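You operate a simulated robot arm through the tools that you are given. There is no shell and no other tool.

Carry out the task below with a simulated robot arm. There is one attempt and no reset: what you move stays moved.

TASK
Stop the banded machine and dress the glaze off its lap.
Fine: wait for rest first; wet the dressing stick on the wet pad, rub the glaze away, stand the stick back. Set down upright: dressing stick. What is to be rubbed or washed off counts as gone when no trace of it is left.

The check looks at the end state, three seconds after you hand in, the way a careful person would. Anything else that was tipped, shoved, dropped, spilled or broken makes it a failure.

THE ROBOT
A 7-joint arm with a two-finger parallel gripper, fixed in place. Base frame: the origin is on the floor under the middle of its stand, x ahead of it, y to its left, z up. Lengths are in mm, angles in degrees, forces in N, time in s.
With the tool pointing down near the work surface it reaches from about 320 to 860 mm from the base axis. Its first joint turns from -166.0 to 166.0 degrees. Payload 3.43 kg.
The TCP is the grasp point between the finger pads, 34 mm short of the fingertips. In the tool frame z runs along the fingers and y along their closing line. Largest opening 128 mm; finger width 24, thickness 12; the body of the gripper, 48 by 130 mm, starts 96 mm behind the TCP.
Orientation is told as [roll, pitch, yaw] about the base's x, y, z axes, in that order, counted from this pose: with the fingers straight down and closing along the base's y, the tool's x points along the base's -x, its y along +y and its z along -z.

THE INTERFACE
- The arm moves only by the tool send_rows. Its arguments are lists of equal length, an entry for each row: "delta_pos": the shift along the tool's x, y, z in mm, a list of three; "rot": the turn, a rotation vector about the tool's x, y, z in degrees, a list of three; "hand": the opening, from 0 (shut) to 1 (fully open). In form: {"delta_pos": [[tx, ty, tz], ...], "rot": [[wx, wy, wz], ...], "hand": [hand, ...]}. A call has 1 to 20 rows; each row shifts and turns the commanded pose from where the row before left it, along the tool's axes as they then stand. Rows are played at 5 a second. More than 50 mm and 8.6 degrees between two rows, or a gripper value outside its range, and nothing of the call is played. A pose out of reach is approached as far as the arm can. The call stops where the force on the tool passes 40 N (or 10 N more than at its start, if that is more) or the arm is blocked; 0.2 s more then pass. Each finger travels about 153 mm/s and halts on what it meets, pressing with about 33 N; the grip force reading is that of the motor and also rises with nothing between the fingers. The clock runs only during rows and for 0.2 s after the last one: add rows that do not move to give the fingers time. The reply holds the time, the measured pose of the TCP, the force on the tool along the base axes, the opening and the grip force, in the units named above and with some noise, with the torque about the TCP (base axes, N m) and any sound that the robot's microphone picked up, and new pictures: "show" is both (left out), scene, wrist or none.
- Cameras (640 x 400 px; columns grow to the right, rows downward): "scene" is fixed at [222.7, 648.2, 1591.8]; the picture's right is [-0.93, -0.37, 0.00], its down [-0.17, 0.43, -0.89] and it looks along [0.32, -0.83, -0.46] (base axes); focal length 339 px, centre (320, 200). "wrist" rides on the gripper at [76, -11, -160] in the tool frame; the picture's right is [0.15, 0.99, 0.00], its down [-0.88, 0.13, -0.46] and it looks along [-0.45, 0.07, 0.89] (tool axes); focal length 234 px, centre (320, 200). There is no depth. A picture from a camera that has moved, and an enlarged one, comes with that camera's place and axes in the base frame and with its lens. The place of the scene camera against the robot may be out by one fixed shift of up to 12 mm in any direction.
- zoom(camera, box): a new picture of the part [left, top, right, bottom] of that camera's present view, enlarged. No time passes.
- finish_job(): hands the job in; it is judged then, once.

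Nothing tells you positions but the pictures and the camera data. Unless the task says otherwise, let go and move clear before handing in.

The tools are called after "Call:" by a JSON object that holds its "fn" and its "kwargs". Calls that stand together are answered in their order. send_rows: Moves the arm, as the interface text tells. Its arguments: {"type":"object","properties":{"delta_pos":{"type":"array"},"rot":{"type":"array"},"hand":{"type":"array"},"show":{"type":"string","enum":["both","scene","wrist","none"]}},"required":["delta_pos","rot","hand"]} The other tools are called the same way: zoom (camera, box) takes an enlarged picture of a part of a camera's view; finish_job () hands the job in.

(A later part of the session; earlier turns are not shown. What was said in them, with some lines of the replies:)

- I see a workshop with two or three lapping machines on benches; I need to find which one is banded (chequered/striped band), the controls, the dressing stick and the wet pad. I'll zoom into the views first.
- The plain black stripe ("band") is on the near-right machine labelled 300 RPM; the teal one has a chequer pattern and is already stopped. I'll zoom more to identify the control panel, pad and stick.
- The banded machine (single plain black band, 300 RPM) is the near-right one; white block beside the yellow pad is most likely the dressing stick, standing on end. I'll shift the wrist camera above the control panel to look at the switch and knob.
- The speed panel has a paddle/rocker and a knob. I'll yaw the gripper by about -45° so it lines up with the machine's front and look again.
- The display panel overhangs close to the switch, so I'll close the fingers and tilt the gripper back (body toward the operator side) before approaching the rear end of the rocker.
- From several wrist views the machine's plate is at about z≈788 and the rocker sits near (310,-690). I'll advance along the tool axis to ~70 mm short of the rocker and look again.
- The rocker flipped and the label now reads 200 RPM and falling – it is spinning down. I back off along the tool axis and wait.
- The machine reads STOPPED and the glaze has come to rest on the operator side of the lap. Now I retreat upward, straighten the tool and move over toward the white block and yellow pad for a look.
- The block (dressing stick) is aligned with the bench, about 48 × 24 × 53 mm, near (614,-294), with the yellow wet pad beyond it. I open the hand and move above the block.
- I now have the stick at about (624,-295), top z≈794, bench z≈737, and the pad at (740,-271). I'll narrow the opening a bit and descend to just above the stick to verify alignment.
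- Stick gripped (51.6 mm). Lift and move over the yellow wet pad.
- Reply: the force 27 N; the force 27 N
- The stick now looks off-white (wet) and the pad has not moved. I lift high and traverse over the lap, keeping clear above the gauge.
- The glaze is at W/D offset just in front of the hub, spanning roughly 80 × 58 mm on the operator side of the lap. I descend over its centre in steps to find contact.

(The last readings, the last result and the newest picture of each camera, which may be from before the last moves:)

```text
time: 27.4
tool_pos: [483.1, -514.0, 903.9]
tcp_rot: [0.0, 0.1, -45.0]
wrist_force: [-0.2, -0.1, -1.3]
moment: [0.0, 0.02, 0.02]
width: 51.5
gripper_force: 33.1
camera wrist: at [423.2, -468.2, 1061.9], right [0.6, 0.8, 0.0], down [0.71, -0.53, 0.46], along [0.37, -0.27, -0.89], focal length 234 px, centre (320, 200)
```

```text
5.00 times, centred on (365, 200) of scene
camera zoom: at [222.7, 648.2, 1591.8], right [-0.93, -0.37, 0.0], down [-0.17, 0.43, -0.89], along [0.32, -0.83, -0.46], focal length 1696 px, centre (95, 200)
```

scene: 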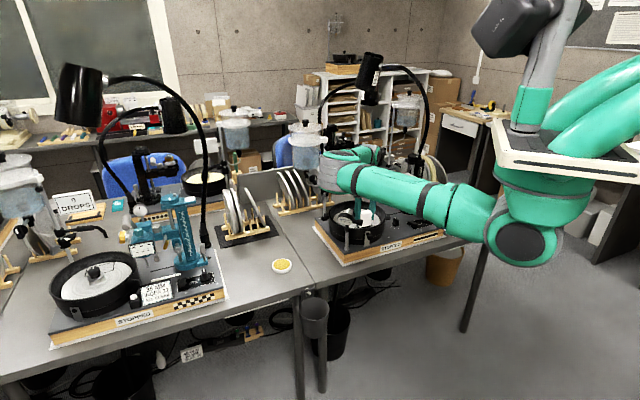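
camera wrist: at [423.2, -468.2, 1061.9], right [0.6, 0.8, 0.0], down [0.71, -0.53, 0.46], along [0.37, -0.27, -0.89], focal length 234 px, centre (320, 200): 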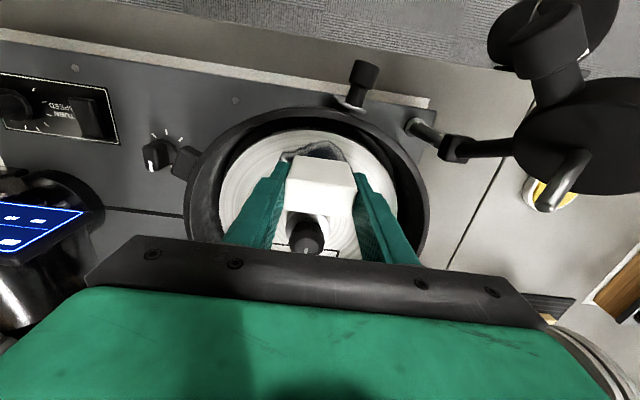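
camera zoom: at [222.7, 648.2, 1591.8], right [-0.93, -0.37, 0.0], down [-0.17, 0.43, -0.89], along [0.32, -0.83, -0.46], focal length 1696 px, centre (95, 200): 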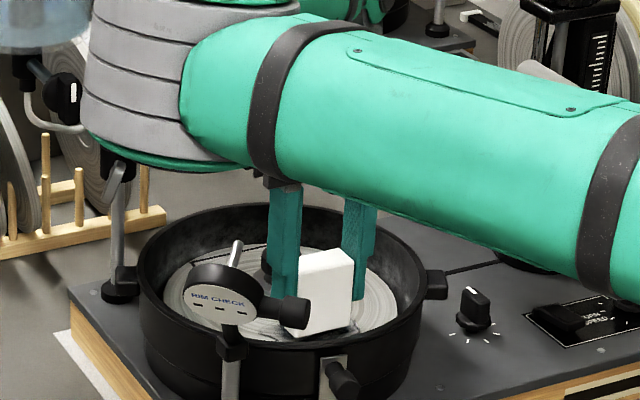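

Call:
{"fn": "send_rows", "kwargs": {"delta_pos": [[0, 0, 4], [0, 0, 3], [0, 0, 3], [0, 0, 0]], "rot": [[0, 0, 0], [0, 0, 0], [0, 0, 0], [0, 0, 0]], "hand": [0.2, 0.2, 0.2, 0.2], "show": "none"}}

Call:
{"fn": "zoom", "kwargs": {"camera": "wrist", "box": [200, 90, 440, 250]}}

Call:
{"fn": "zoom", "kwargs": {"camera": "scene", "box": [340, 190, 400, 240]}}

```text
time: 28.4
tool_pos: [482.7, -513.6, 893.4]
tcp_rot: [0.0, 0.0, -44.9]
wrist_force: [-0.3, 0.1, -2.4]
moment: [-0.01, 0.0, -0.02]
width: 51.4
gripper_force: 33.1
```

```text
2.50 times, centred on (320, 170) of wrist
camera zoom: at [422.5, -467.8, 1052.3], right [0.6, 0.8, 0.0], down [0.71, -0.53, 0.46], along [0.37, -0.27, -0.89], focal length 585 px, centre (320, 275)
```

zoom: 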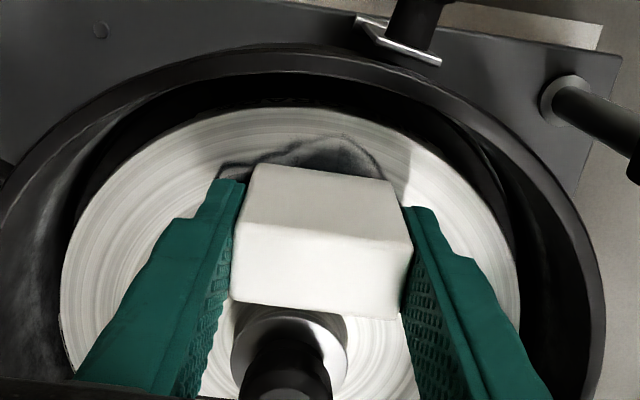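

```text
8.00 times, centred on (370, 215) of scene
camera zoom: at [222.7, 648.2, 1591.8], right [-0.93, -0.37, 0.0], down [-0.17, 0.43, -0.89], along [0.32, -0.83, -0.46], focal length 2714 px, centre (-80, 80)
```

zoom: 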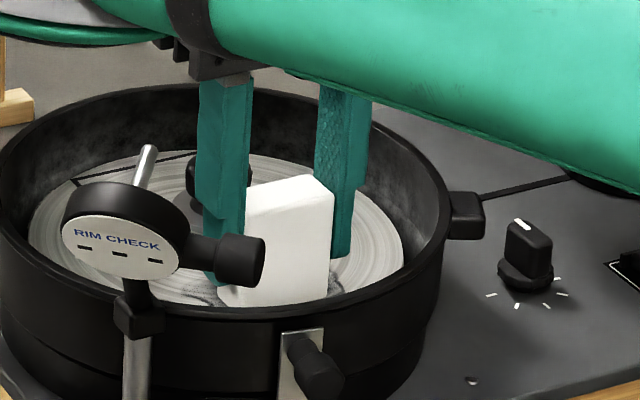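

Call:
{"fn": "send_rows", "kwargs": {"delta_pos": [[0, 0, 2], [0, 0, 2], [0, 0, 0]], "rot": [[0, 0, 0], [0, 0, 0], [0, 0, 0]], "hand": [0.2, 0.2, 0.2], "show": "none"}}

```text
time: 29.2
tool_pos: [483.0, -513.1, 891.1]
tcp_rot: [0.0, -0.2, -44.9]
wrist_force: [1.5, 1.8, 23.4]
moment: [0.05, -0.09, -0.02]
width: 51.7
gripper_force: 33.0
```

Contact with the lap at TCP z≈891 (23 N). I ease the pressure slightly and rub a first set of strokes sideways, then check the effect.

Call:
{"fn": "send_rows", "kwargs": {"delta_pos": [[0, 0, -0.6], [0, -10, 0], [0, -10, 0], [0, 10, 0], [0, 10, 0], [0, 10, 0], [0, 10, 0], [0, -10, 0], [0, -10, 0], [0, -10, 0], [0, -10, 0], [0, 10, 0], [0, 10, 0], [0, 0, 0]], "rot": [[0, 0, 0], [0, 0, 0], [0, 0, 0], [0, 0, 0], [0, 0, 0], [0, 0, 0], [0, 0, 0], [0, 0, 0], [0, 0, 0], [0, 0, 0], [0, 0, 0], [0, 0, 0], [0, 0, 0], [0, 0, 0]], "hand": [0.2, 0.2, 0.2, 0.2, 0.2, 0.2, 0.2, 0.2, 0.2, 0.2, 0.2, 0.2, 0.2, 0.2]}}

Call:
{"fn": "zoom", "kwargs": {"camera": "wrist", "box": [200, 90, 440, 250]}}

```text
time: 32.2
tool_pos: [481.0, -513.0, 890.4]
tcp_rot: [-0.1, 0.0, -45.1]
wrist_force: [-6.8, -4.5, 21.1]
moment: [-0.26, 0.27, -0.01]
width: 51.5
gripper_force: 33.1
camera wrist: at [420.7, -467.4, 1049.1], right [0.6, 0.8, 0.0], down [0.71, -0.53, 0.46], along [0.36, -0.27, -0.89], focal length 234 px, centre (320, 200)
```

scene: 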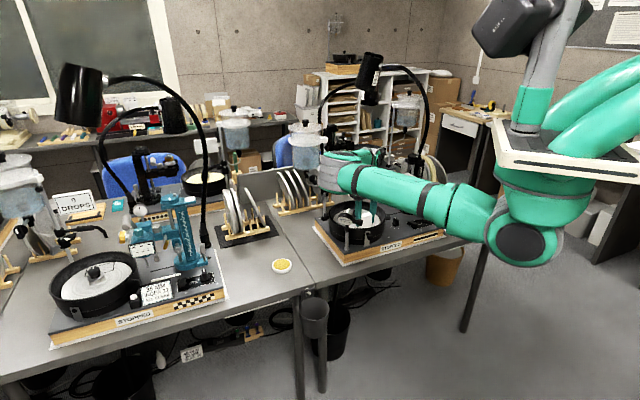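
wrist: 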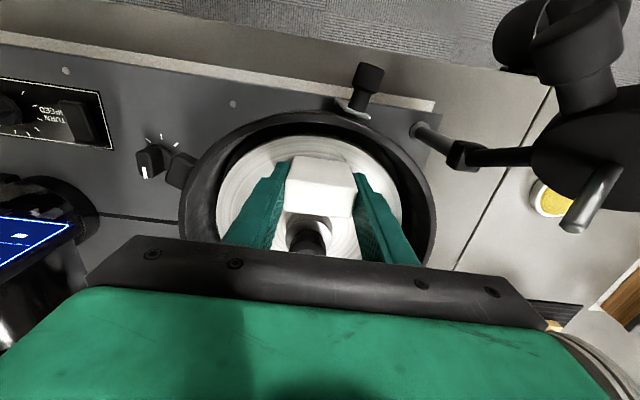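

```text
2.50 times, centred on (320, 170) of wrist
camera zoom: at [420.7, -467.4, 1049.1], right [0.6, 0.8, 0.0], down [0.71, -0.53, 0.46], along [0.36, -0.27, -0.89], focal length 585 px, centre (320, 275)
```

zoom: 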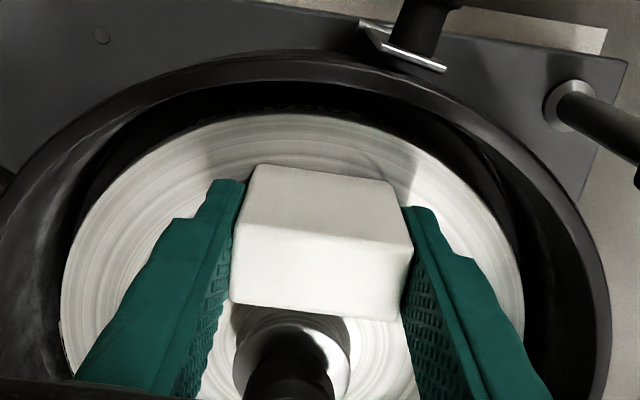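

Rubbing works: most of the visible glaze has faded. I continue with strokes nearer the operator edge.

Call:
{"fn": "send_rows", "kwargs": {"delta_pos": [[5, 0, 0], [6, 0, 0], [0, -10, 0], [0, -11, 0], [0, 10, 0], [0, 10, 0], [0, 10, 0], [0, 12, 0], [0, -10, 0], [0, -10, 0], [0, -11, 0], [0, -11, 0], [0, 10, 0], [0, 11, 0], [0, 0, 0]], "rot": [[0, 0, 0], [0, 0, 0], [0, 0, 0], [0, 0, 0], [0, 0, 0], [0, 0, 0], [0, 0, 0], [0, 0, 0], [0, 0, 0], [0, 0, 0], [0, 0, 0], [0, 0, 0], [0, 0, 0], [0, 0, 0], [0, 0, 0]], "hand": [0.2, 0.2, 0.2, 0.2, 0.2, 0.2, 0.2, 0.2, 0.2, 0.2, 0.2, 0.2, 0.2, 0.2, 0.2], "show": "wrist"}}

Call:
{"fn": "zoom", "kwargs": {"camera": "wrist", "box": [200, 90, 440, 250]}}

```text
time: 35.4
tool_pos: [475.0, -506.7, 890.2]
tcp_rot: [-0.1, -0.1, -45.0]
wrist_force: [-4.6, -4.1, 20.2]
moment: [-0.39, 0.1, -0.11]
width: 51.9
gripper_force: 32.9
camera wrist: at [414.1, -459.8, 1048.8], right [0.6, 0.8, 0.0], down [0.71, -0.53, 0.46], along [0.37, -0.27, -0.89], focal length 234 px, centre (320, 200)
```

wrist: 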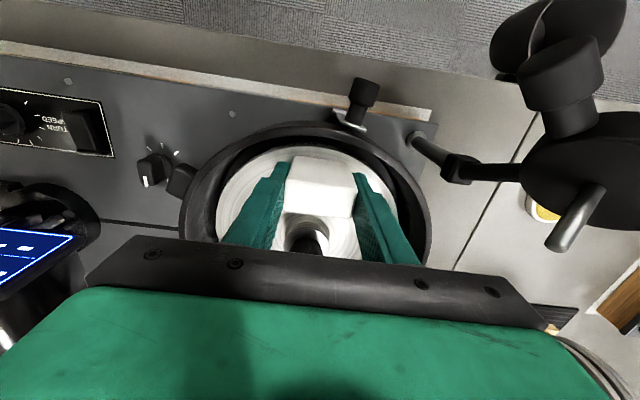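

```text
2.50 times, centred on (320, 170) of wrist
camera zoom: at [414.1, -459.8, 1048.8], right [0.6, 0.8, 0.0], down [0.71, -0.53, 0.46], along [0.37, -0.27, -0.89], focal length 585 px, centre (320, 275)
```

zoom: 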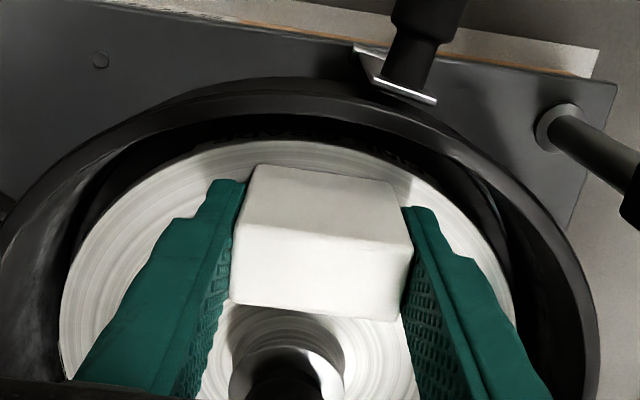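

Call:
{"fn": "send_rows", "kwargs": {"delta_pos": [[-10, 0, 0], [-10, 0, 0], [0, -10, 0], [0, -11, 0], [0, 10, 0], [0, 11, 0], [0, 11, 0], [0, 11, 0], [-8, 0, 0], [0, -10, 0], [0, -11, 0], [0, -11, 0], [0, -11, 0], [0, 10, 0], [0, 11, 0], [0, 11, 0], [0, 11, 0], [9, -11, 0], [9, -10, 0], [0, 0, 0]], "rot": [[0, 0, 0], [0, 0, 0], [0, 0, 0], [0, 0, 0], [0, 0, 0], [0, 0, 0], [0, 0, 0], [0, 0, 0], [0, 0, 0], [0, 0, 0], [0, 0, 0], [0, 0, 0], [0, 0, 0], [0, 0, 0], [0, 0, 0], [0, 0, 0], [0, 0, 0], [0, 0, 0], [0, 0, 0], [0, 0, 0]], "hand": [0.2, 0.2, 0.2, 0.2, 0.2, 0.2, 0.2, 0.2, 0.2, 0.2, 0.2, 0.2, 0.2, 0.2, 0.2, 0.2, 0.2, 0.2, 0.2, 0.2], "show": "wrist"}}

Call:
{"fn": "zoom", "kwargs": {"camera": "wrist", "box": [200, 90, 440, 250]}}

```text
time: 39.6
tool_pos: [483.3, -512.0, 889.8]
tcp_rot: [0.0, 0.0, -45.0]
wrist_force: [2.0, 0.0, 5.0]
moment: [-0.03, -0.15, 0.0]
width: 51.4
gripper_force: 32.7
camera wrist: at [422.6, -465.5, 1048.5], right [0.6, 0.8, 0.0], down [0.71, -0.53, 0.46], along [0.37, -0.27, -0.89], focal length 234 px, centre (320, 200)
```

wrist: 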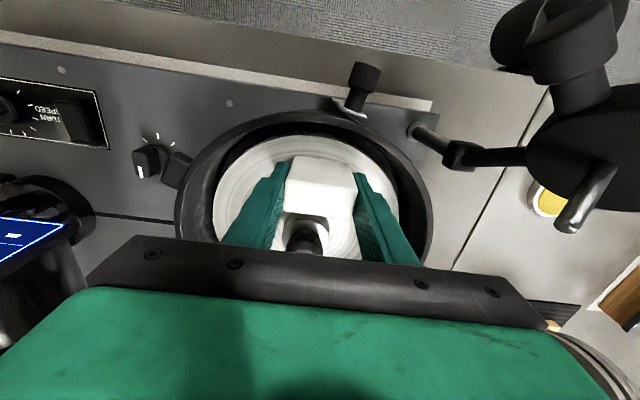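

```text
2.50 times, centred on (320, 170) of wrist
camera zoom: at [422.6, -465.5, 1048.5], right [0.6, 0.8, 0.0], down [0.71, -0.53, 0.46], along [0.37, -0.27, -0.89], focal length 585 px, centre (320, 275)
```

zoom: 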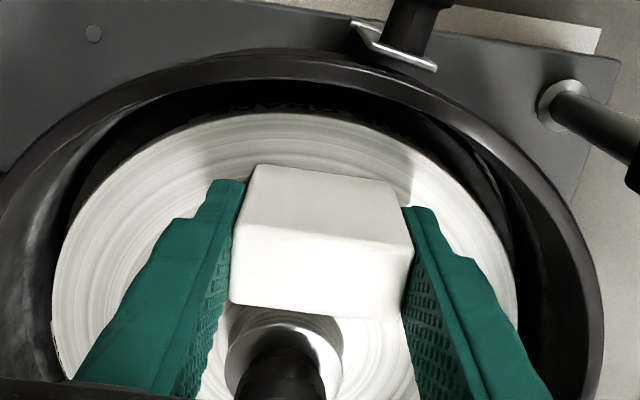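

Looks clean from here; I lift the stick and shift aside to inspect the whole glaze area.

Call:
{"fn": "send_rows", "kwargs": {"delta_pos": [[0, 0, -10], [0, 0, -35], [0, 0, -40], [0, -40, 0], [0, -40, 0], [0, 0, 0]], "rot": [[0, 0, 0], [0, 0, 0], [0, 0, 0], [0, 0, 0], [0, 0, 0], [0, 0, 0]], "hand": [0.2, 0.2, 0.2, 0.2, 0.2, 0.2]}}

Call:
{"fn": "zoom", "kwargs": {"camera": "wrist", "box": [260, 100, 500, 260]}}

Call:
{"fn": "zoom", "kwargs": {"camera": "wrist", "box": [330, 130, 450, 210]}}

Call:
{"fn": "zoom", "kwargs": {"camera": "scene", "box": [320, 190, 400, 245]}}

```text
time: 41.0
tool_pos: [424.1, -570.2, 978.6]
tcp_rot: [0.0, -0.1, -45.0]
wrist_force: [0.0, -0.8, -0.4]
moment: [-0.01, -0.01, 0.01]
width: 51.8
gripper_force: 33.3
camera wrist: at [363.9, -523.8, 1137.3], right [0.6, 0.8, 0.0], down [0.71, -0.53, 0.46], along [0.37, -0.27, -0.89], focal length 234 px, centre (320, 200)
```

scene: 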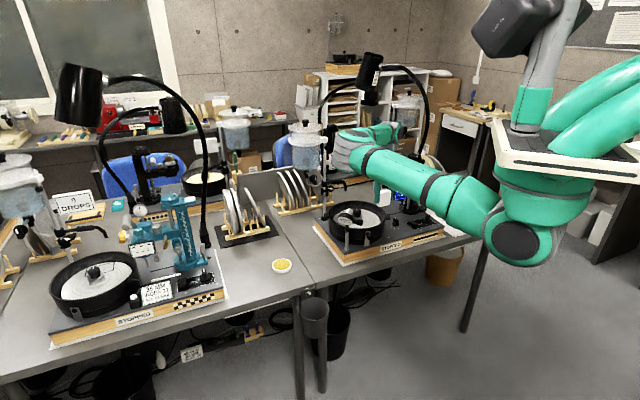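
wrist: 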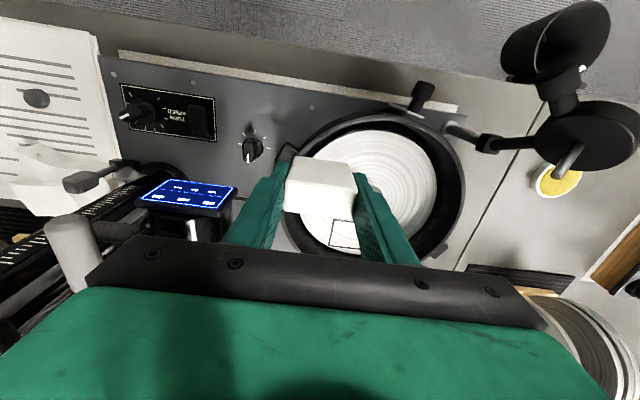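

```text
2.50 times, centred on (380, 180) of wrist
camera zoom: at [363.9, -523.8, 1137.3], right [0.6, 0.8, 0.0], down [0.71, -0.53, 0.46], along [0.37, -0.27, -0.89], focal length 585 px, centre (170, 250)
```

zoom: 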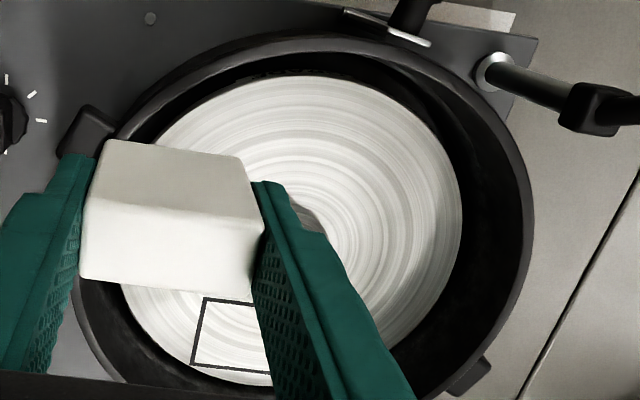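

```text
5.00 times, centred on (390, 170) of wrist
camera zoom: at [363.9, -523.8, 1137.3], right [0.6, 0.8, 0.0], down [0.71, -0.53, 0.46], along [0.37, -0.27, -0.89], focal length 1171 px, centre (-30, 350)
```

zoom: 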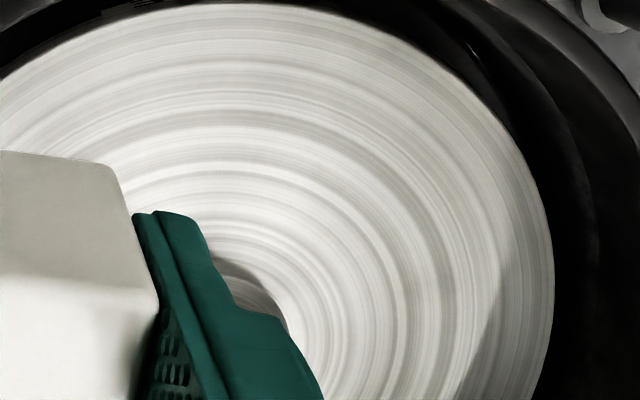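

```text
7.27 times, centred on (360, 218) of scene
camera zoom: at [222.7, 648.2, 1591.8], right [-0.93, -0.37, 0.0], down [-0.17, 0.43, -0.89], along [0.32, -0.83, -0.46], focal length 2468 px, centre (29, 73)
```

zoom: 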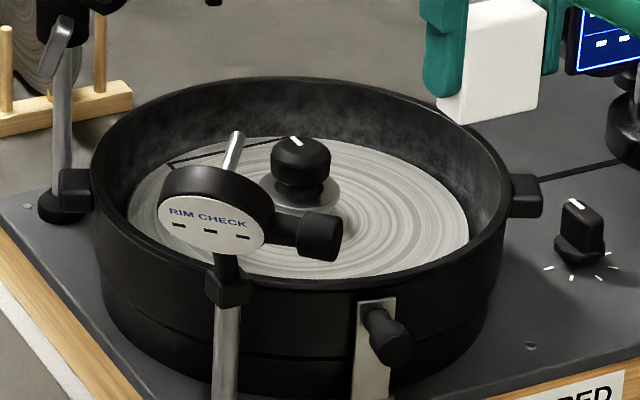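

Call:
{"fn": "send_rows", "kwargs": {"delta_pos": [[0, 45, 0], [0, 45, 0], [0, 45, 0], [0, 45, 0], [0, 0, 0]], "rot": [[0, 0, 0], [0, 0, 0], [0, 0, 0], [0, 0, 0], [0, 0, 0]], "hand": [0.2, 0.2, 0.2, 0.2, 0.2]}}

Call:
{"fn": "zoom", "kwargs": {"camera": "wrist", "box": [140, 110, 340, 250]}}

Call:
{"fn": "zoom", "kwargs": {"camera": "wrist", "box": [190, 130, 310, 210]}}

Call:
{"fn": "zoom", "kwargs": {"camera": "scene", "box": [320, 190, 400, 245]}}

```text
time: 42.2
tool_pos: [549.7, -441.4, 975.8]
tcp_rot: [0.0, 0.1, -44.9]
wrist_force: [0.5, -0.2, -1.1]
moment: [0.02, -0.02, -0.01]
width: 51.5
gripper_force: 33.4
camera wrist: at [491.6, -395.0, 1134.3], right [0.6, 0.8, 0.0], down [0.71, -0.53, 0.46], along [0.37, -0.27, -0.89], focal length 234 px, centre (320, 200)
```

scene: 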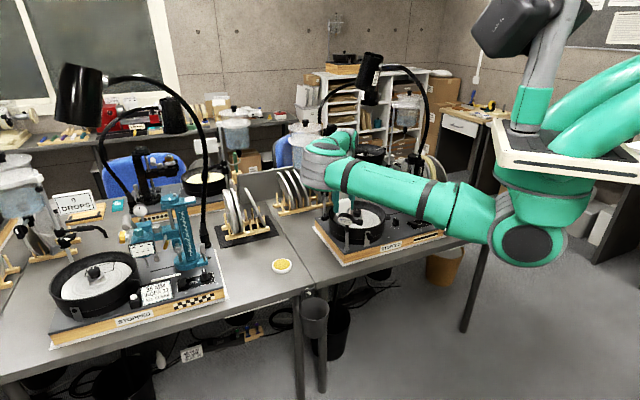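
wrist: 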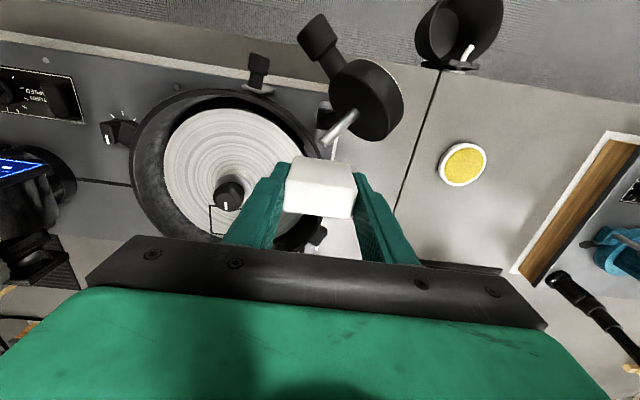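

```text
2.86 times, centred on (240, 180) of wrist
camera zoom: at [491.6, -395.0, 1134.3], right [0.6, 0.8, 0.0], down [0.71, -0.53, 0.46], along [0.37, -0.27, -0.89], focal length 669 px, centre (549, 257)
```

zoom: 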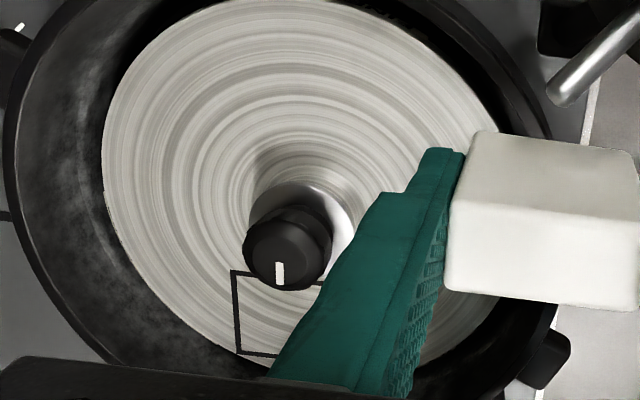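

```text
5.00 times, centred on (250, 170) of wrist
camera zoom: at [491.6, -395.0, 1134.3], right [0.6, 0.8, 0.0], down [0.71, -0.53, 0.46], along [0.37, -0.27, -0.89], focal length 1171 px, centre (670, 350)
```

zoom: 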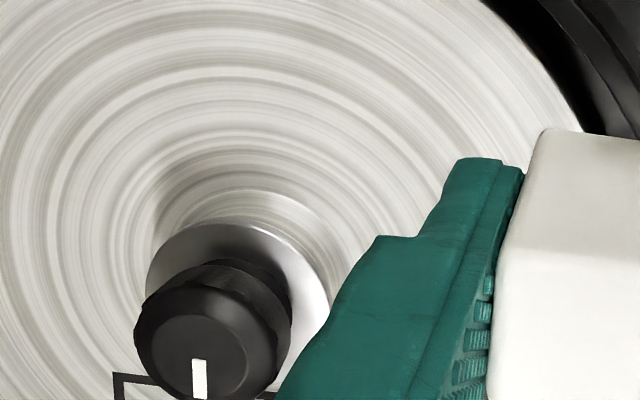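

```text
7.27 times, centred on (360, 218) of scene
camera zoom: at [222.7, 648.2, 1591.8], right [-0.93, -0.37, 0.0], down [-0.17, 0.43, -0.89], along [0.32, -0.83, -0.46], focal length 2468 px, centre (29, 73)
```

zoom: 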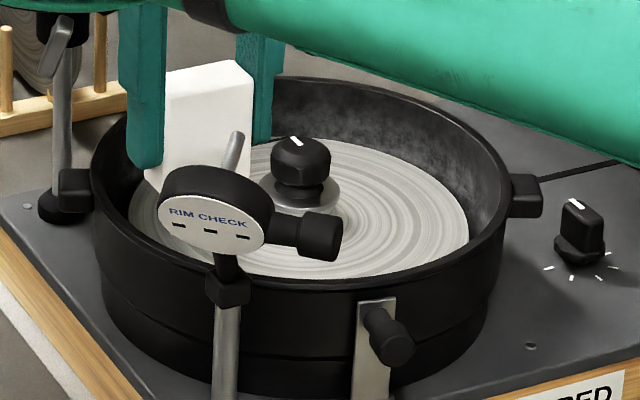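

Call:
{"fn": "zoom", "kwargs": {"camera": "wrist", "box": [165, 100, 245, 150]}}

Call:
{"fn": "zoom", "kwargs": {"camera": "wrist", "box": [225, 100, 305, 150]}}

Call:
{"fn": "zoom", "kwargs": {"camera": "wrist", "box": [190, 140, 270, 190]}}

```text
8.00 times, centred on (205, 125) of wrist
camera zoom: at [491.6, -395.0, 1134.3], right [0.6, 0.8, 0.0], down [0.71, -0.53, 0.46], along [0.37, -0.27, -0.89], focal length 1873 px, centre (1240, 800)
```

zoom: 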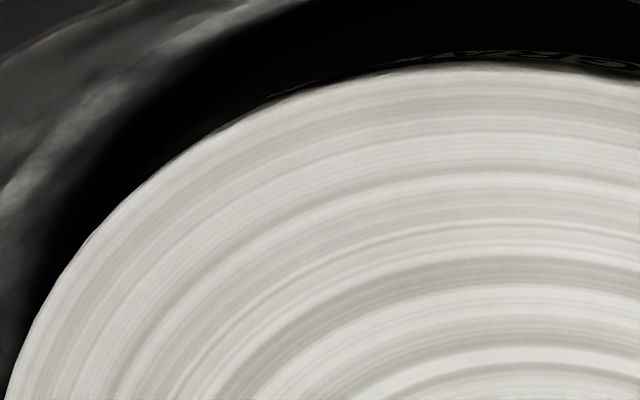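

```text
8.00 times, centred on (265, 125) of wrist
camera zoom: at [491.6, -395.0, 1134.3], right [0.6, 0.8, 0.0], down [0.71, -0.53, 0.46], along [0.37, -0.27, -0.89], focal length 1873 px, centre (760, 800)
```

zoom: 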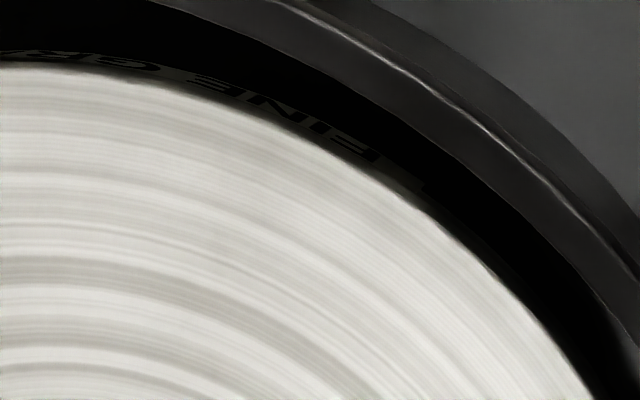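

```text
8.00 times, centred on (230, 165) of wrist
camera zoom: at [491.6, -395.0, 1134.3], right [0.6, 0.8, 0.0], down [0.71, -0.53, 0.46], along [0.37, -0.27, -0.89], focal length 1873 px, centre (1040, 480)
```

zoom: 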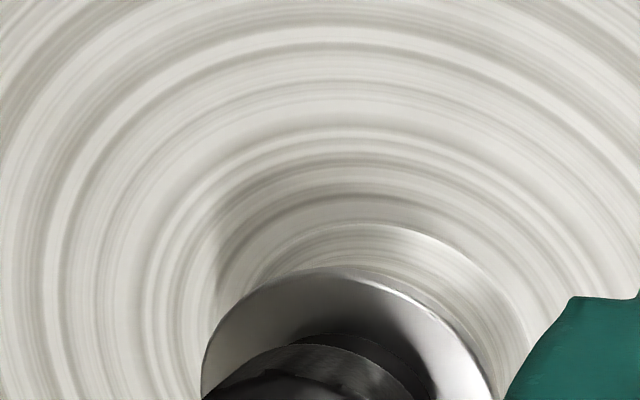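

The lap is clean everywhere I can see. Now I carry the stick back over its original spot, moving around the gauge.

Call:
{"fn": "send_rows", "kwargs": {"delta_pos": [[0, 38.8, 0], [0, 38.8, 0], [0, 38.8, 0], [0, 38.7, 0], [25.6, 0, 0], [25.6, 0, 0], [0, 0, 36], [0, 0, 36], [0, 0, 36], [0, 0, 36], [0, 0, 0]], "rot": [[0, 0, 0], [0, 0, 0], [0, 0, 0], [0, 0, 0], [0, 0, 0], [0, 0, 0], [0, 0, 0], [0, 0, 0], [0, 0, 0], [0, 0, 0], [0, 0, 0]], "hand": [0.2, 0.2, 0.2, 0.2, 0.2, 0.2, 0.2, 0.2, 0.2, 0.2, 0.2]}}

Call:
{"fn": "zoom", "kwargs": {"camera": "wrist", "box": [220, 110, 420, 250]}}

Call:
{"fn": "zoom", "kwargs": {"camera": "scene", "box": [260, 200, 360, 290]}}

```text
time: 44.6
tool_pos: [623.4, -296.0, 833.6]
tcp_rot: [0.0, -0.1, -45.0]
wrist_force: [0.0, -0.1, -1.3]
moment: [-0.01, 0.04, 0.0]
width: 51.8
gripper_force: 33.0
camera wrist: at [564.2, -250.3, 991.7], right [0.6, 0.8, 0.0], down [0.71, -0.53, 0.46], along [0.37, -0.27, -0.89], focal length 234 px, centre (320, 200)
```

scene: 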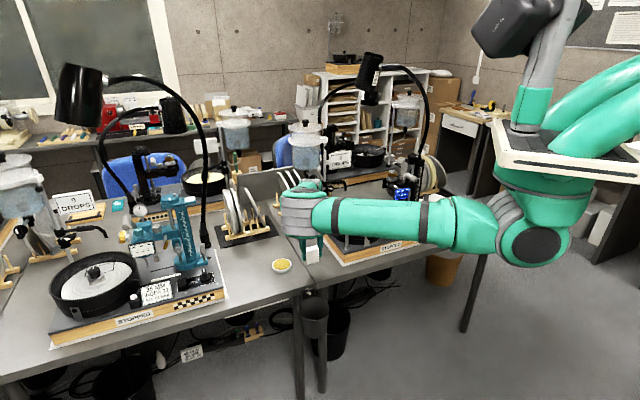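
wrist: 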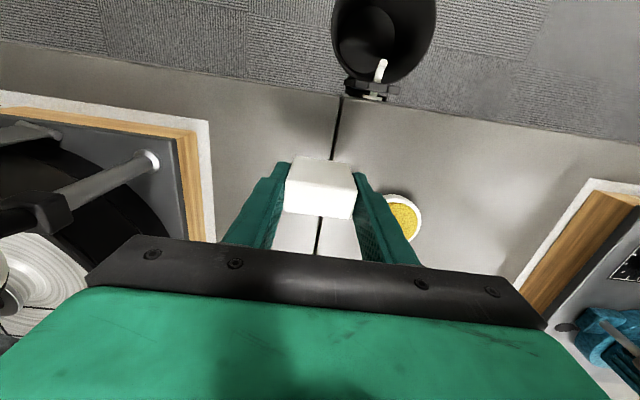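

```text
2.86 times, centred on (320, 180) of wrist
camera zoom: at [564.2, -250.3, 991.7], right [0.6, 0.8, 0.0], down [0.71, -0.53, 0.46], along [0.37, -0.27, -0.89], focal length 669 px, centre (320, 257)
```

zoom: 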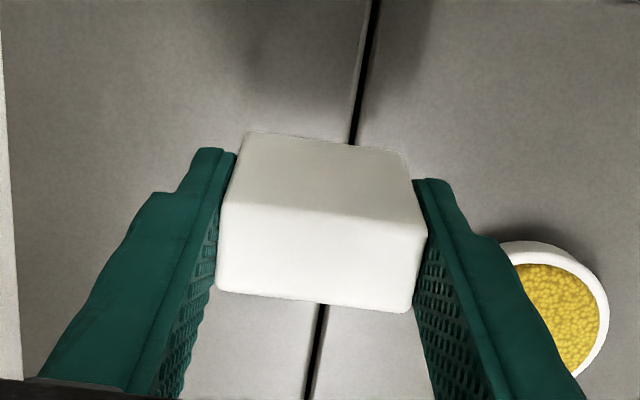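

```text
4.44 times, centred on (310, 245) of scene
camera zoom: at [222.7, 648.2, 1591.8], right [-0.93, -0.37, 0.0], down [-0.17, 0.43, -0.89], along [0.32, -0.83, -0.46], focal length 1508 px, centre (364, 0)
```

zoom: 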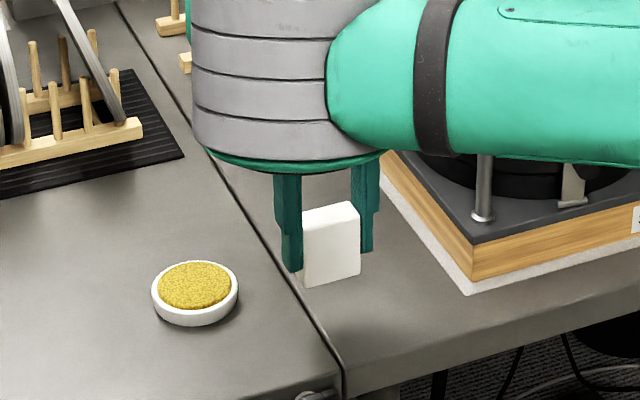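

Call:
{"fn": "send_rows", "kwargs": {"delta_pos": [[1.5, 0, 20], [0, 0, 15], [0, 0, 6], [0, 0, 0]], "rot": [[0, 0, 0], [0, 0, 0], [0, 0, 0], [0, 0, 0]], "hand": [0.2, 0.2, 0.2, 0.2], "show": "none"}}

Call:
{"fn": "zoom", "kwargs": {"camera": "scene", "box": [290, 235, 330, 280]}}

```text
time: 45.6
tool_pos: [624.9, -295.0, 790.6]
tcp_rot: [0.0, 0.0, -45.0]
wrist_force: [-0.6, 0.3, -1.9]
moment: [0.02, 0.01, 0.01]
width: 51.4
gripper_force: 32.9
```

```text
8.89 times, centred on (310, 258) of scene
camera zoom: at [222.7, 648.2, 1591.8], right [-0.93, -0.37, 0.0], down [-0.17, 0.43, -0.89], along [0.32, -0.83, -0.46], focal length 3016 px, centre (409, -311)
```

zoom: 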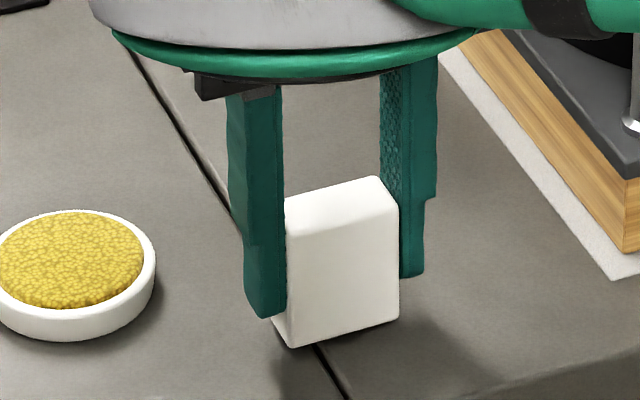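

Call:
{"fn": "send_rows", "kwargs": {"delta_pos": [[0, 0, 1], [0, 0, 1], [0, 0, 1], [0, 0, 0]], "rot": [[0, 0, 0], [0, 0, 0], [0, 0, 0], [0, 0, 0]], "hand": [0.2, 0.2, 0.2, 0.2], "show": "none"}}

```text
time: 46.6
tool_pos: [625.0, -294.1, 787.4]
tcp_rot: [0.0, -0.1, -44.9]
wrist_force: [-0.5, 0.5, -1.6]
moment: [0.0, 0.04, 0.02]
width: 51.7
gripper_force: 32.8
```

Call:
{"fn": "send_rows", "kwargs": {"delta_pos": [[0, 0, 0.7], [0, 0, 0.7], [0, 0, 0]], "rot": [[0, 0, 0], [0, 0, 0], [0, 0, 0]], "hand": [0.2, 0.2, 0.2], "show": "none"}}

Call:
{"fn": "zoom", "kwargs": {"camera": "scene", "box": [290, 235, 330, 280]}}

```text
time: 47.4
tool_pos: [625.5, -293.3, 786.0]
tcp_rot: [-0.1, 0.0, -45.0]
wrist_force: [0.7, -0.2, -0.8]
moment: [0.03, -0.01, 0.02]
width: 51.4
gripper_force: 32.9
```

```text
8.89 times, centred on (310, 258) of scene
camera zoom: at [222.7, 648.2, 1591.8], right [-0.93, -0.37, 0.0], down [-0.17, 0.43, -0.89], along [0.32, -0.83, -0.46], focal length 3016 px, centre (409, -311)
```

zoom: 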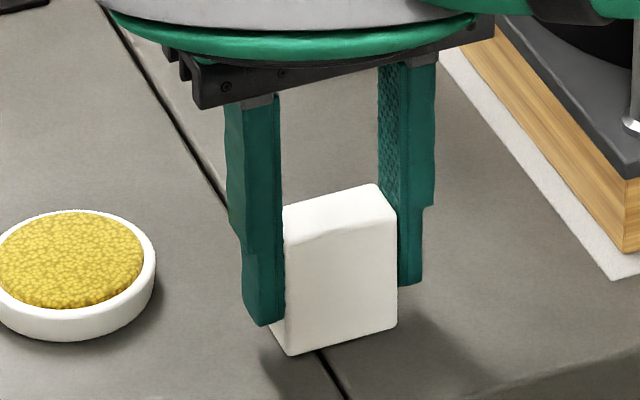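

Call:
{"fn": "send_rows", "kwargs": {"delta_pos": [[0, -2, 0.7], [0, 0, 0.7], [0, 0, 0.6], [0, 0, 0]], "rot": [[0, 0, 0], [0, 0, 0], [0, 0, 0], [0, 0, 0]], "hand": [0.2, 0.2, 0.2, 0.2], "show": "none"}}

Call:
{"fn": "zoom", "kwargs": {"camera": "scene", "box": [290, 235, 330, 280]}}

```text
time: 48.4
tool_pos: [623.7, -294.8, 785.9]
tcp_rot: [0.1, -0.1, -44.9]
wrist_force: [-0.8, 7.0, 25.1]
moment: [0.34, 0.16, 0.0]
width: 51.5
gripper_force: 32.8
```

```text
8.89 times, centred on (310, 258) of scene
camera zoom: at [222.7, 648.2, 1591.8], right [-0.93, -0.37, 0.0], down [-0.17, 0.43, -0.89], along [0.32, -0.83, -0.46], focal length 3016 px, centre (409, -311)
```

zoom: 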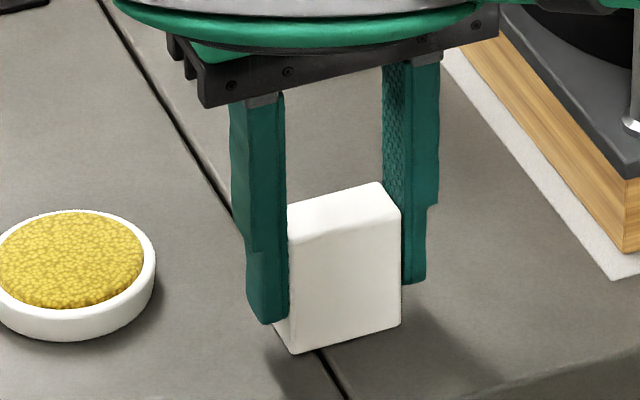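

Call:
{"fn": "send_rows", "kwargs": {"delta_pos": [[0, 0, -0.7], [0, 0, -0.6], [0, 0, 0]], "rot": [[0, 0, 0], [0, 0, 0], [0, 0, 0]], "hand": [0.2, 0.2, 0.2], "show": "none"}}

```text
time: 49.2
tool_pos: [623.7, -295.6, 786.5]
tcp_rot: [0.0, 0.1, -45.0]
wrist_force: [3.4, 2.4, 15.1]
moment: [0.04, -0.12, -0.01]
width: 51.5
gripper_force: 33.2
```

Call:
{"fn": "send_rows", "kwargs": {"delta_pos": [[0, 0, -0.8], [0, 0, 0], [0, 0, 0]], "rot": [[0, 0, 0], [0, 0, 0], [0, 0, 0]], "hand": [0.2, 0.2, 0.2], "show": "none"}}

```text
time: 50.0
tool_pos: [624.1, -296.2, 785.6]
tcp_rot: [0.0, 0.0, -45.0]
wrist_force: [2.1, -1.2, 2.1]
moment: [-0.05, -0.11, -0.03]
width: 51.9
gripper_force: 33.4
```

The stick rests lightly on the bench at its old spot. I open the fingers gently.

Call:
{"fn": "send_rows", "kwargs": {"delta_pos": [[0, 0, 0], [0, 0, 0], [0, 0, 0], [0, 0, 0], [0, 0, 0]], "rot": [[0, 0, 0], [0, 0, 0], [0, 0, 0], [0, 0, 0], [0, 0, 0]], "hand": [0.42, 0.46, 0.55, 0.65, 0.68]}}

Call:
{"fn": "zoom", "kwargs": {"camera": "wrist", "box": [220, 110, 420, 250]}}

Call:
{"fn": "zoom", "kwargs": {"camera": "scene", "box": [290, 235, 330, 280]}}

```text
time: 51.2
tool_pos: [624.1, -294.8, 786.9]
tcp_rot: [-0.1, 0.0, -45.1]
wrist_force: [-0.5, -0.5, 0.4]
moment: [0.03, 0.01, -0.03]
width: 87.0
gripper_force: 0.0
camera wrist: at [563.9, -250.0, 944.9], right [0.6, 0.8, 0.0], down [0.71, -0.53, 0.46], along [0.37, -0.27, -0.89], focal length 234 px, centre (320, 200)
```

scene: 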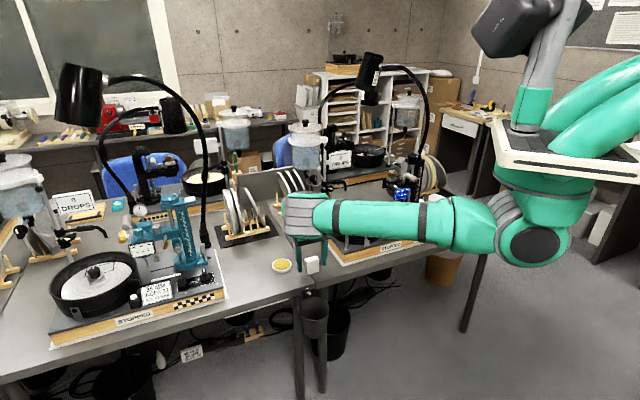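
wrist: 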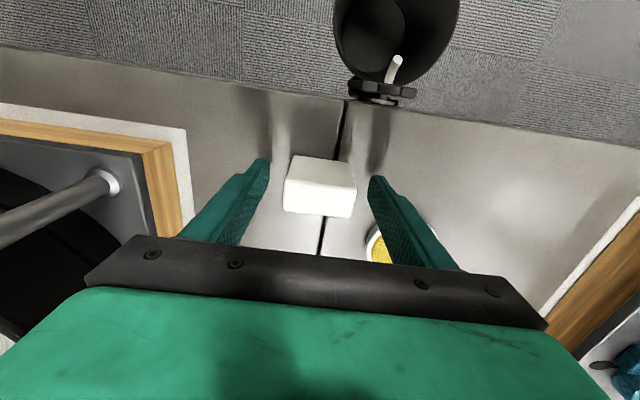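

```text
2.86 times, centred on (320, 180) of wrist
camera zoom: at [563.9, -250.0, 944.9], right [0.6, 0.8, 0.0], down [0.71, -0.53, 0.46], along [0.37, -0.27, -0.89], focal length 669 px, centre (320, 257)
```

zoom: 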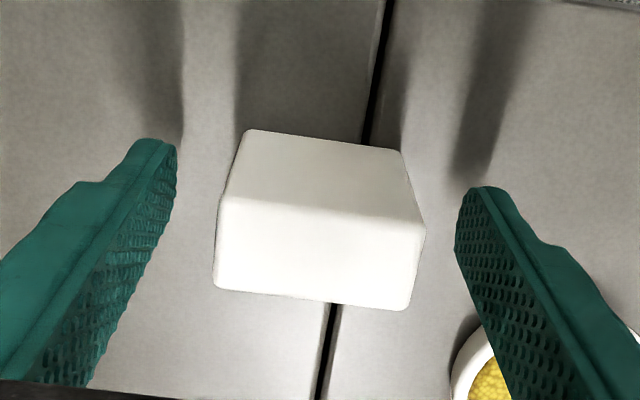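

```text
8.89 times, centred on (310, 258) of scene
camera zoom: at [222.7, 648.2, 1591.8], right [-0.93, -0.37, 0.0], down [-0.17, 0.43, -0.89], along [0.32, -0.83, -0.46], focal length 3016 px, centre (409, -311)
```

zoom: 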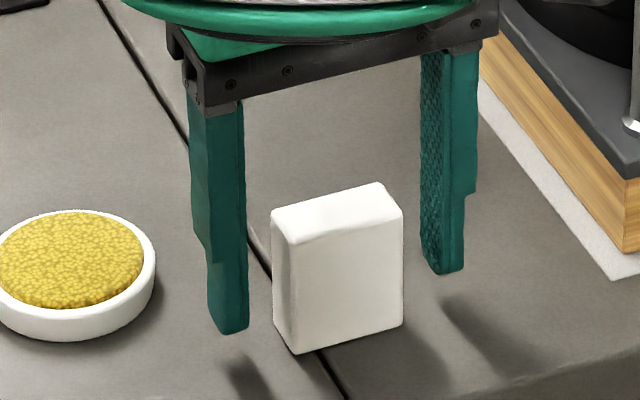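

The stick stands upright at its original place. I go straight up and then back to view everything once more.

Call:
{"fn": "send_rows", "kwargs": {"delta_pos": [[0, 0, -20], [0, 0, -40], [0, 0, -45], [0, 0, -45], [0, 0, -45], [0, 0, -45], [0, 0, -45], [40, -20, 0], [40, -30, 0], [40, -30, 0], [0, 0, 0]], "rot": [[0, 0, 0], [0, 0, 0], [0, 0, 0], [0, 0, 0], [0, 0, 0], [0, 0, 0], [0, 0, 0], [0, 0, 0], [0, 0, 0], [0, 0, 0], [0, 0, 0]], "hand": [0.68, 0.68, 0.68, 0.68, 0.68, 0.68, 0.68, 0.68, 0.68, 0.68, 0.68]}}

Call:
{"fn": "zoom", "kwargs": {"camera": "scene", "box": [260, 180, 420, 290]}}

Call:
{"fn": "zoom", "kwargs": {"camera": "wrist", "box": [140, 120, 460, 260]}}

```text
time: 53.6
tool_pos: [483.2, -267.4, 1071.3]
tcp_rot: [0.0, 0.0, -44.8]
wrist_force: [-0.6, 0.3, -0.6]
moment: [0.03, 0.01, -0.03]
width: 87.3
gripper_force: 0.0
camera wrist: at [422.2, -221.1, 1229.9], right [0.6, 0.8, 0.0], down [0.72, -0.53, 0.46], along [0.37, -0.27, -0.89], focal length 234 px, centre (320, 200)
```

scene: 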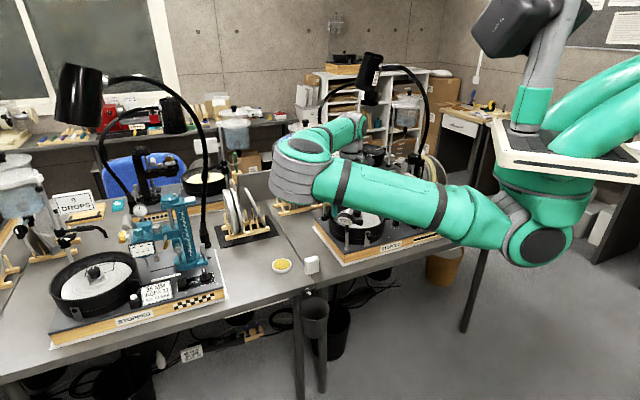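
wrist: 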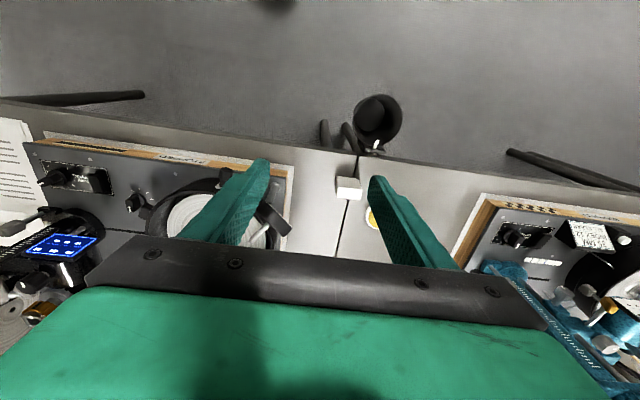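

```text
3.64 times, centred on (340, 235) of scene
camera zoom: at [222.7, 648.2, 1591.8], right [-0.93, -0.37, 0.0], down [-0.17, 0.43, -0.89], along [0.32, -0.83, -0.46], focal length 1234 px, centre (247, 73)
```

zoom: 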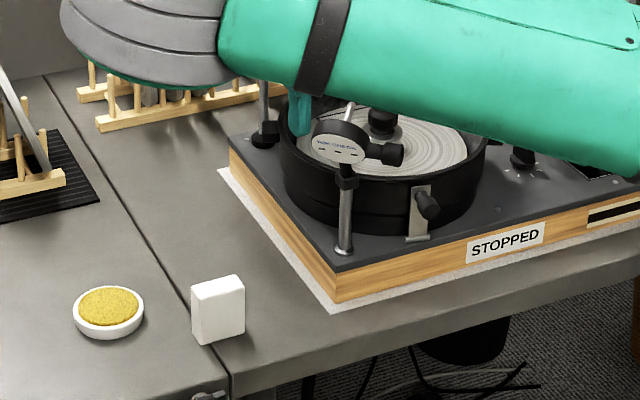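

```text
2.00 times, centred on (300, 190) of wrist
camera zoom: at [422.2, -221.1, 1229.9], right [0.6, 0.8, 0.0], down [0.72, -0.53, 0.46], along [0.37, -0.27, -0.89], focal length 468 px, centre (360, 220)
```

zoom: 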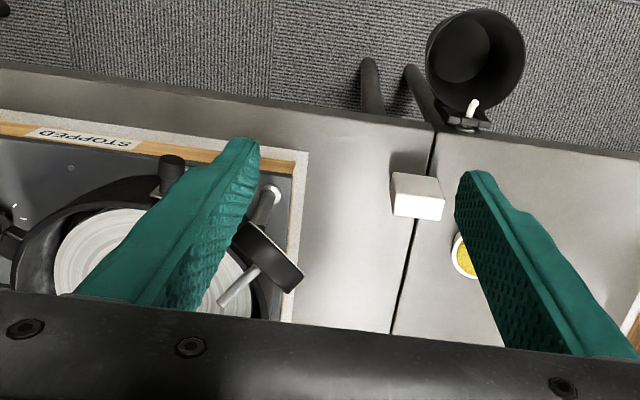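

Call:
{"fn": "send_rows", "kwargs": {"delta_pos": [[-22, -36, 0], [-22, -36, 0], [-22, -36, 0], [-22, -36, 0], [-22, -34, 0], [0, 0, 0]], "rot": [[0, 0, 0], [0, 0, 0], [0, 0, 0], [0, 0, 0], [0, 0, 0], [0, 0, 0]], "hand": [0.8, 1, 1, 1, 1, 1]}}

Call:
{"fn": "zoom", "kwargs": {"camera": "wrist", "box": [220, 120, 420, 250]}}

Call:
{"fn": "zoom", "kwargs": {"camera": "wrist", "box": [270, 140, 370, 205]}}

Call:
{"fn": "zoom", "kwargs": {"camera": "scene", "box": [260, 180, 460, 290]}}

```text
time: 55.0
tool_pos: [434.3, -469.8, 1073.1]
tcp_rot: [0.0, 0.0, -45.0]
wrist_force: [-0.1, 0.2, 0.3]
moment: [0.0, 0.01, 0.0]
width: 128.2
gripper_force: 0.1
camera wrist: at [373.9, -424.6, 1232.0], right [0.6, 0.8, 0.0], down [0.72, -0.53, 0.46], along [0.37, -0.27, -0.89], focal length 234 px, centre (320, 200)
```

scene: 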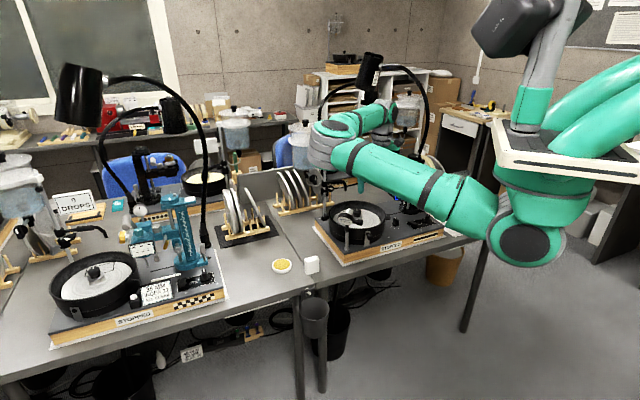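
wrist: 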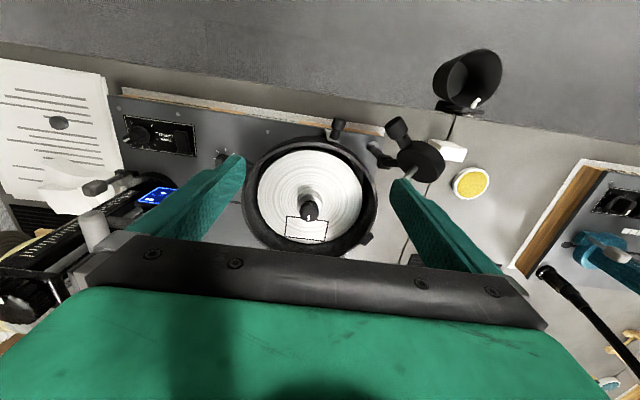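

```text
3.08 times, centred on (320, 185) of wrist
camera zoom: at [373.9, -424.6, 1232.0], right [0.6, 0.8, 0.0], down [0.72, -0.53, 0.46], along [0.37, -0.27, -0.89], focal length 720 px, centre (320, 246)
```

zoom: 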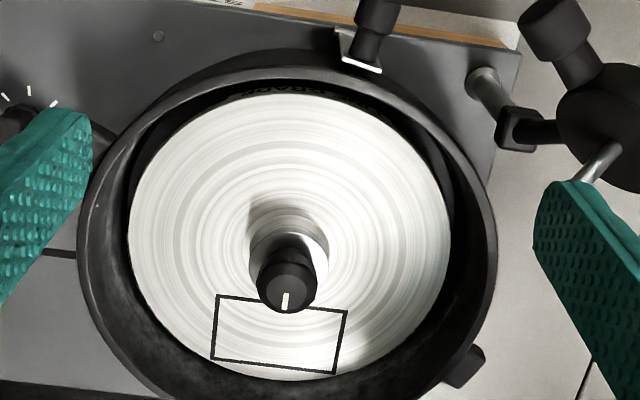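

```text
6.15 times, centred on (320, 172) of wrist
camera zoom: at [373.9, -424.6, 1232.0], right [0.6, 0.8, 0.0], down [0.72, -0.53, 0.46], along [0.37, -0.27, -0.89], focal length 1441 px, centre (320, 369)
```

zoom: 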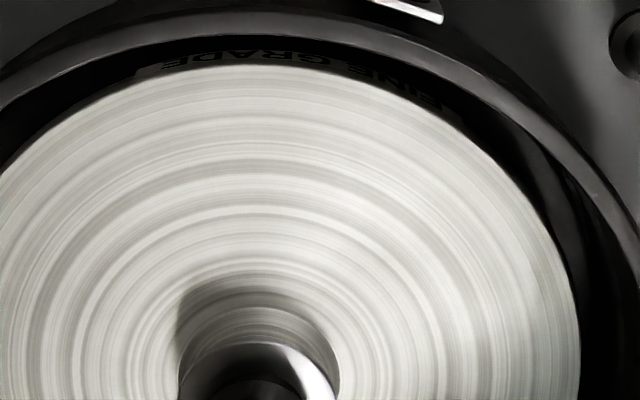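

```text
3.20 times, centred on (360, 235) of scene
camera zoom: at [222.7, 648.2, 1591.8], right [-0.93, -0.37, 0.0], down [-0.17, 0.43, -0.89], along [0.32, -0.83, -0.46], focal length 1086 px, centre (192, 88)
```

zoom: 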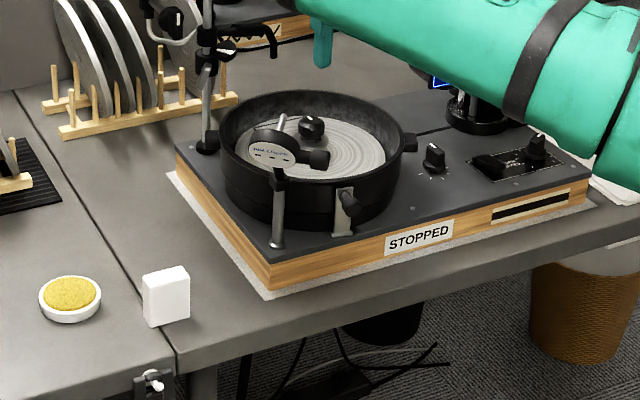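

The banded machine reads STOPPED and its lap shows no trace of glaze. The stick is standing upright at its original place, the pad hasn't moved, and the gripper is empty and well clear, so I'm handing in the job.

Call:
{"fn": "finish_job", "kwargs": {}}

```text
The job is handed in.
```

The banded machine is stopped, and I could see no trace of glaze on its lap in the final close-up pictures. I've handed the job in; no verdict has come back yet.

- **Stopping:** I pressed the rear of the rocker switch on the control panel. I waited until the label read STOPPED before touching the lap.
- **Wetting:** I took the white block beside the yellow pad to be the dressing stick, and the yellow pad to be the wet pad. I pressed the stick onto the pad for about a second and a half. It looked slightly darker afterwards, which I took as wet.
- **Dressing:** I rubbed the stick back and forth over the whole glazed area. A thin black outlined rectangle remains on the opposite side of the lap. The chequered machine's lap has the same kind of outline, so I left it as a marking rather than glaze.
- **Putting back:** The stick stands upright within a couple of millimetres of where it was. The pad and the rim gauge were not moved, and the gripper is empty and clear of everything.
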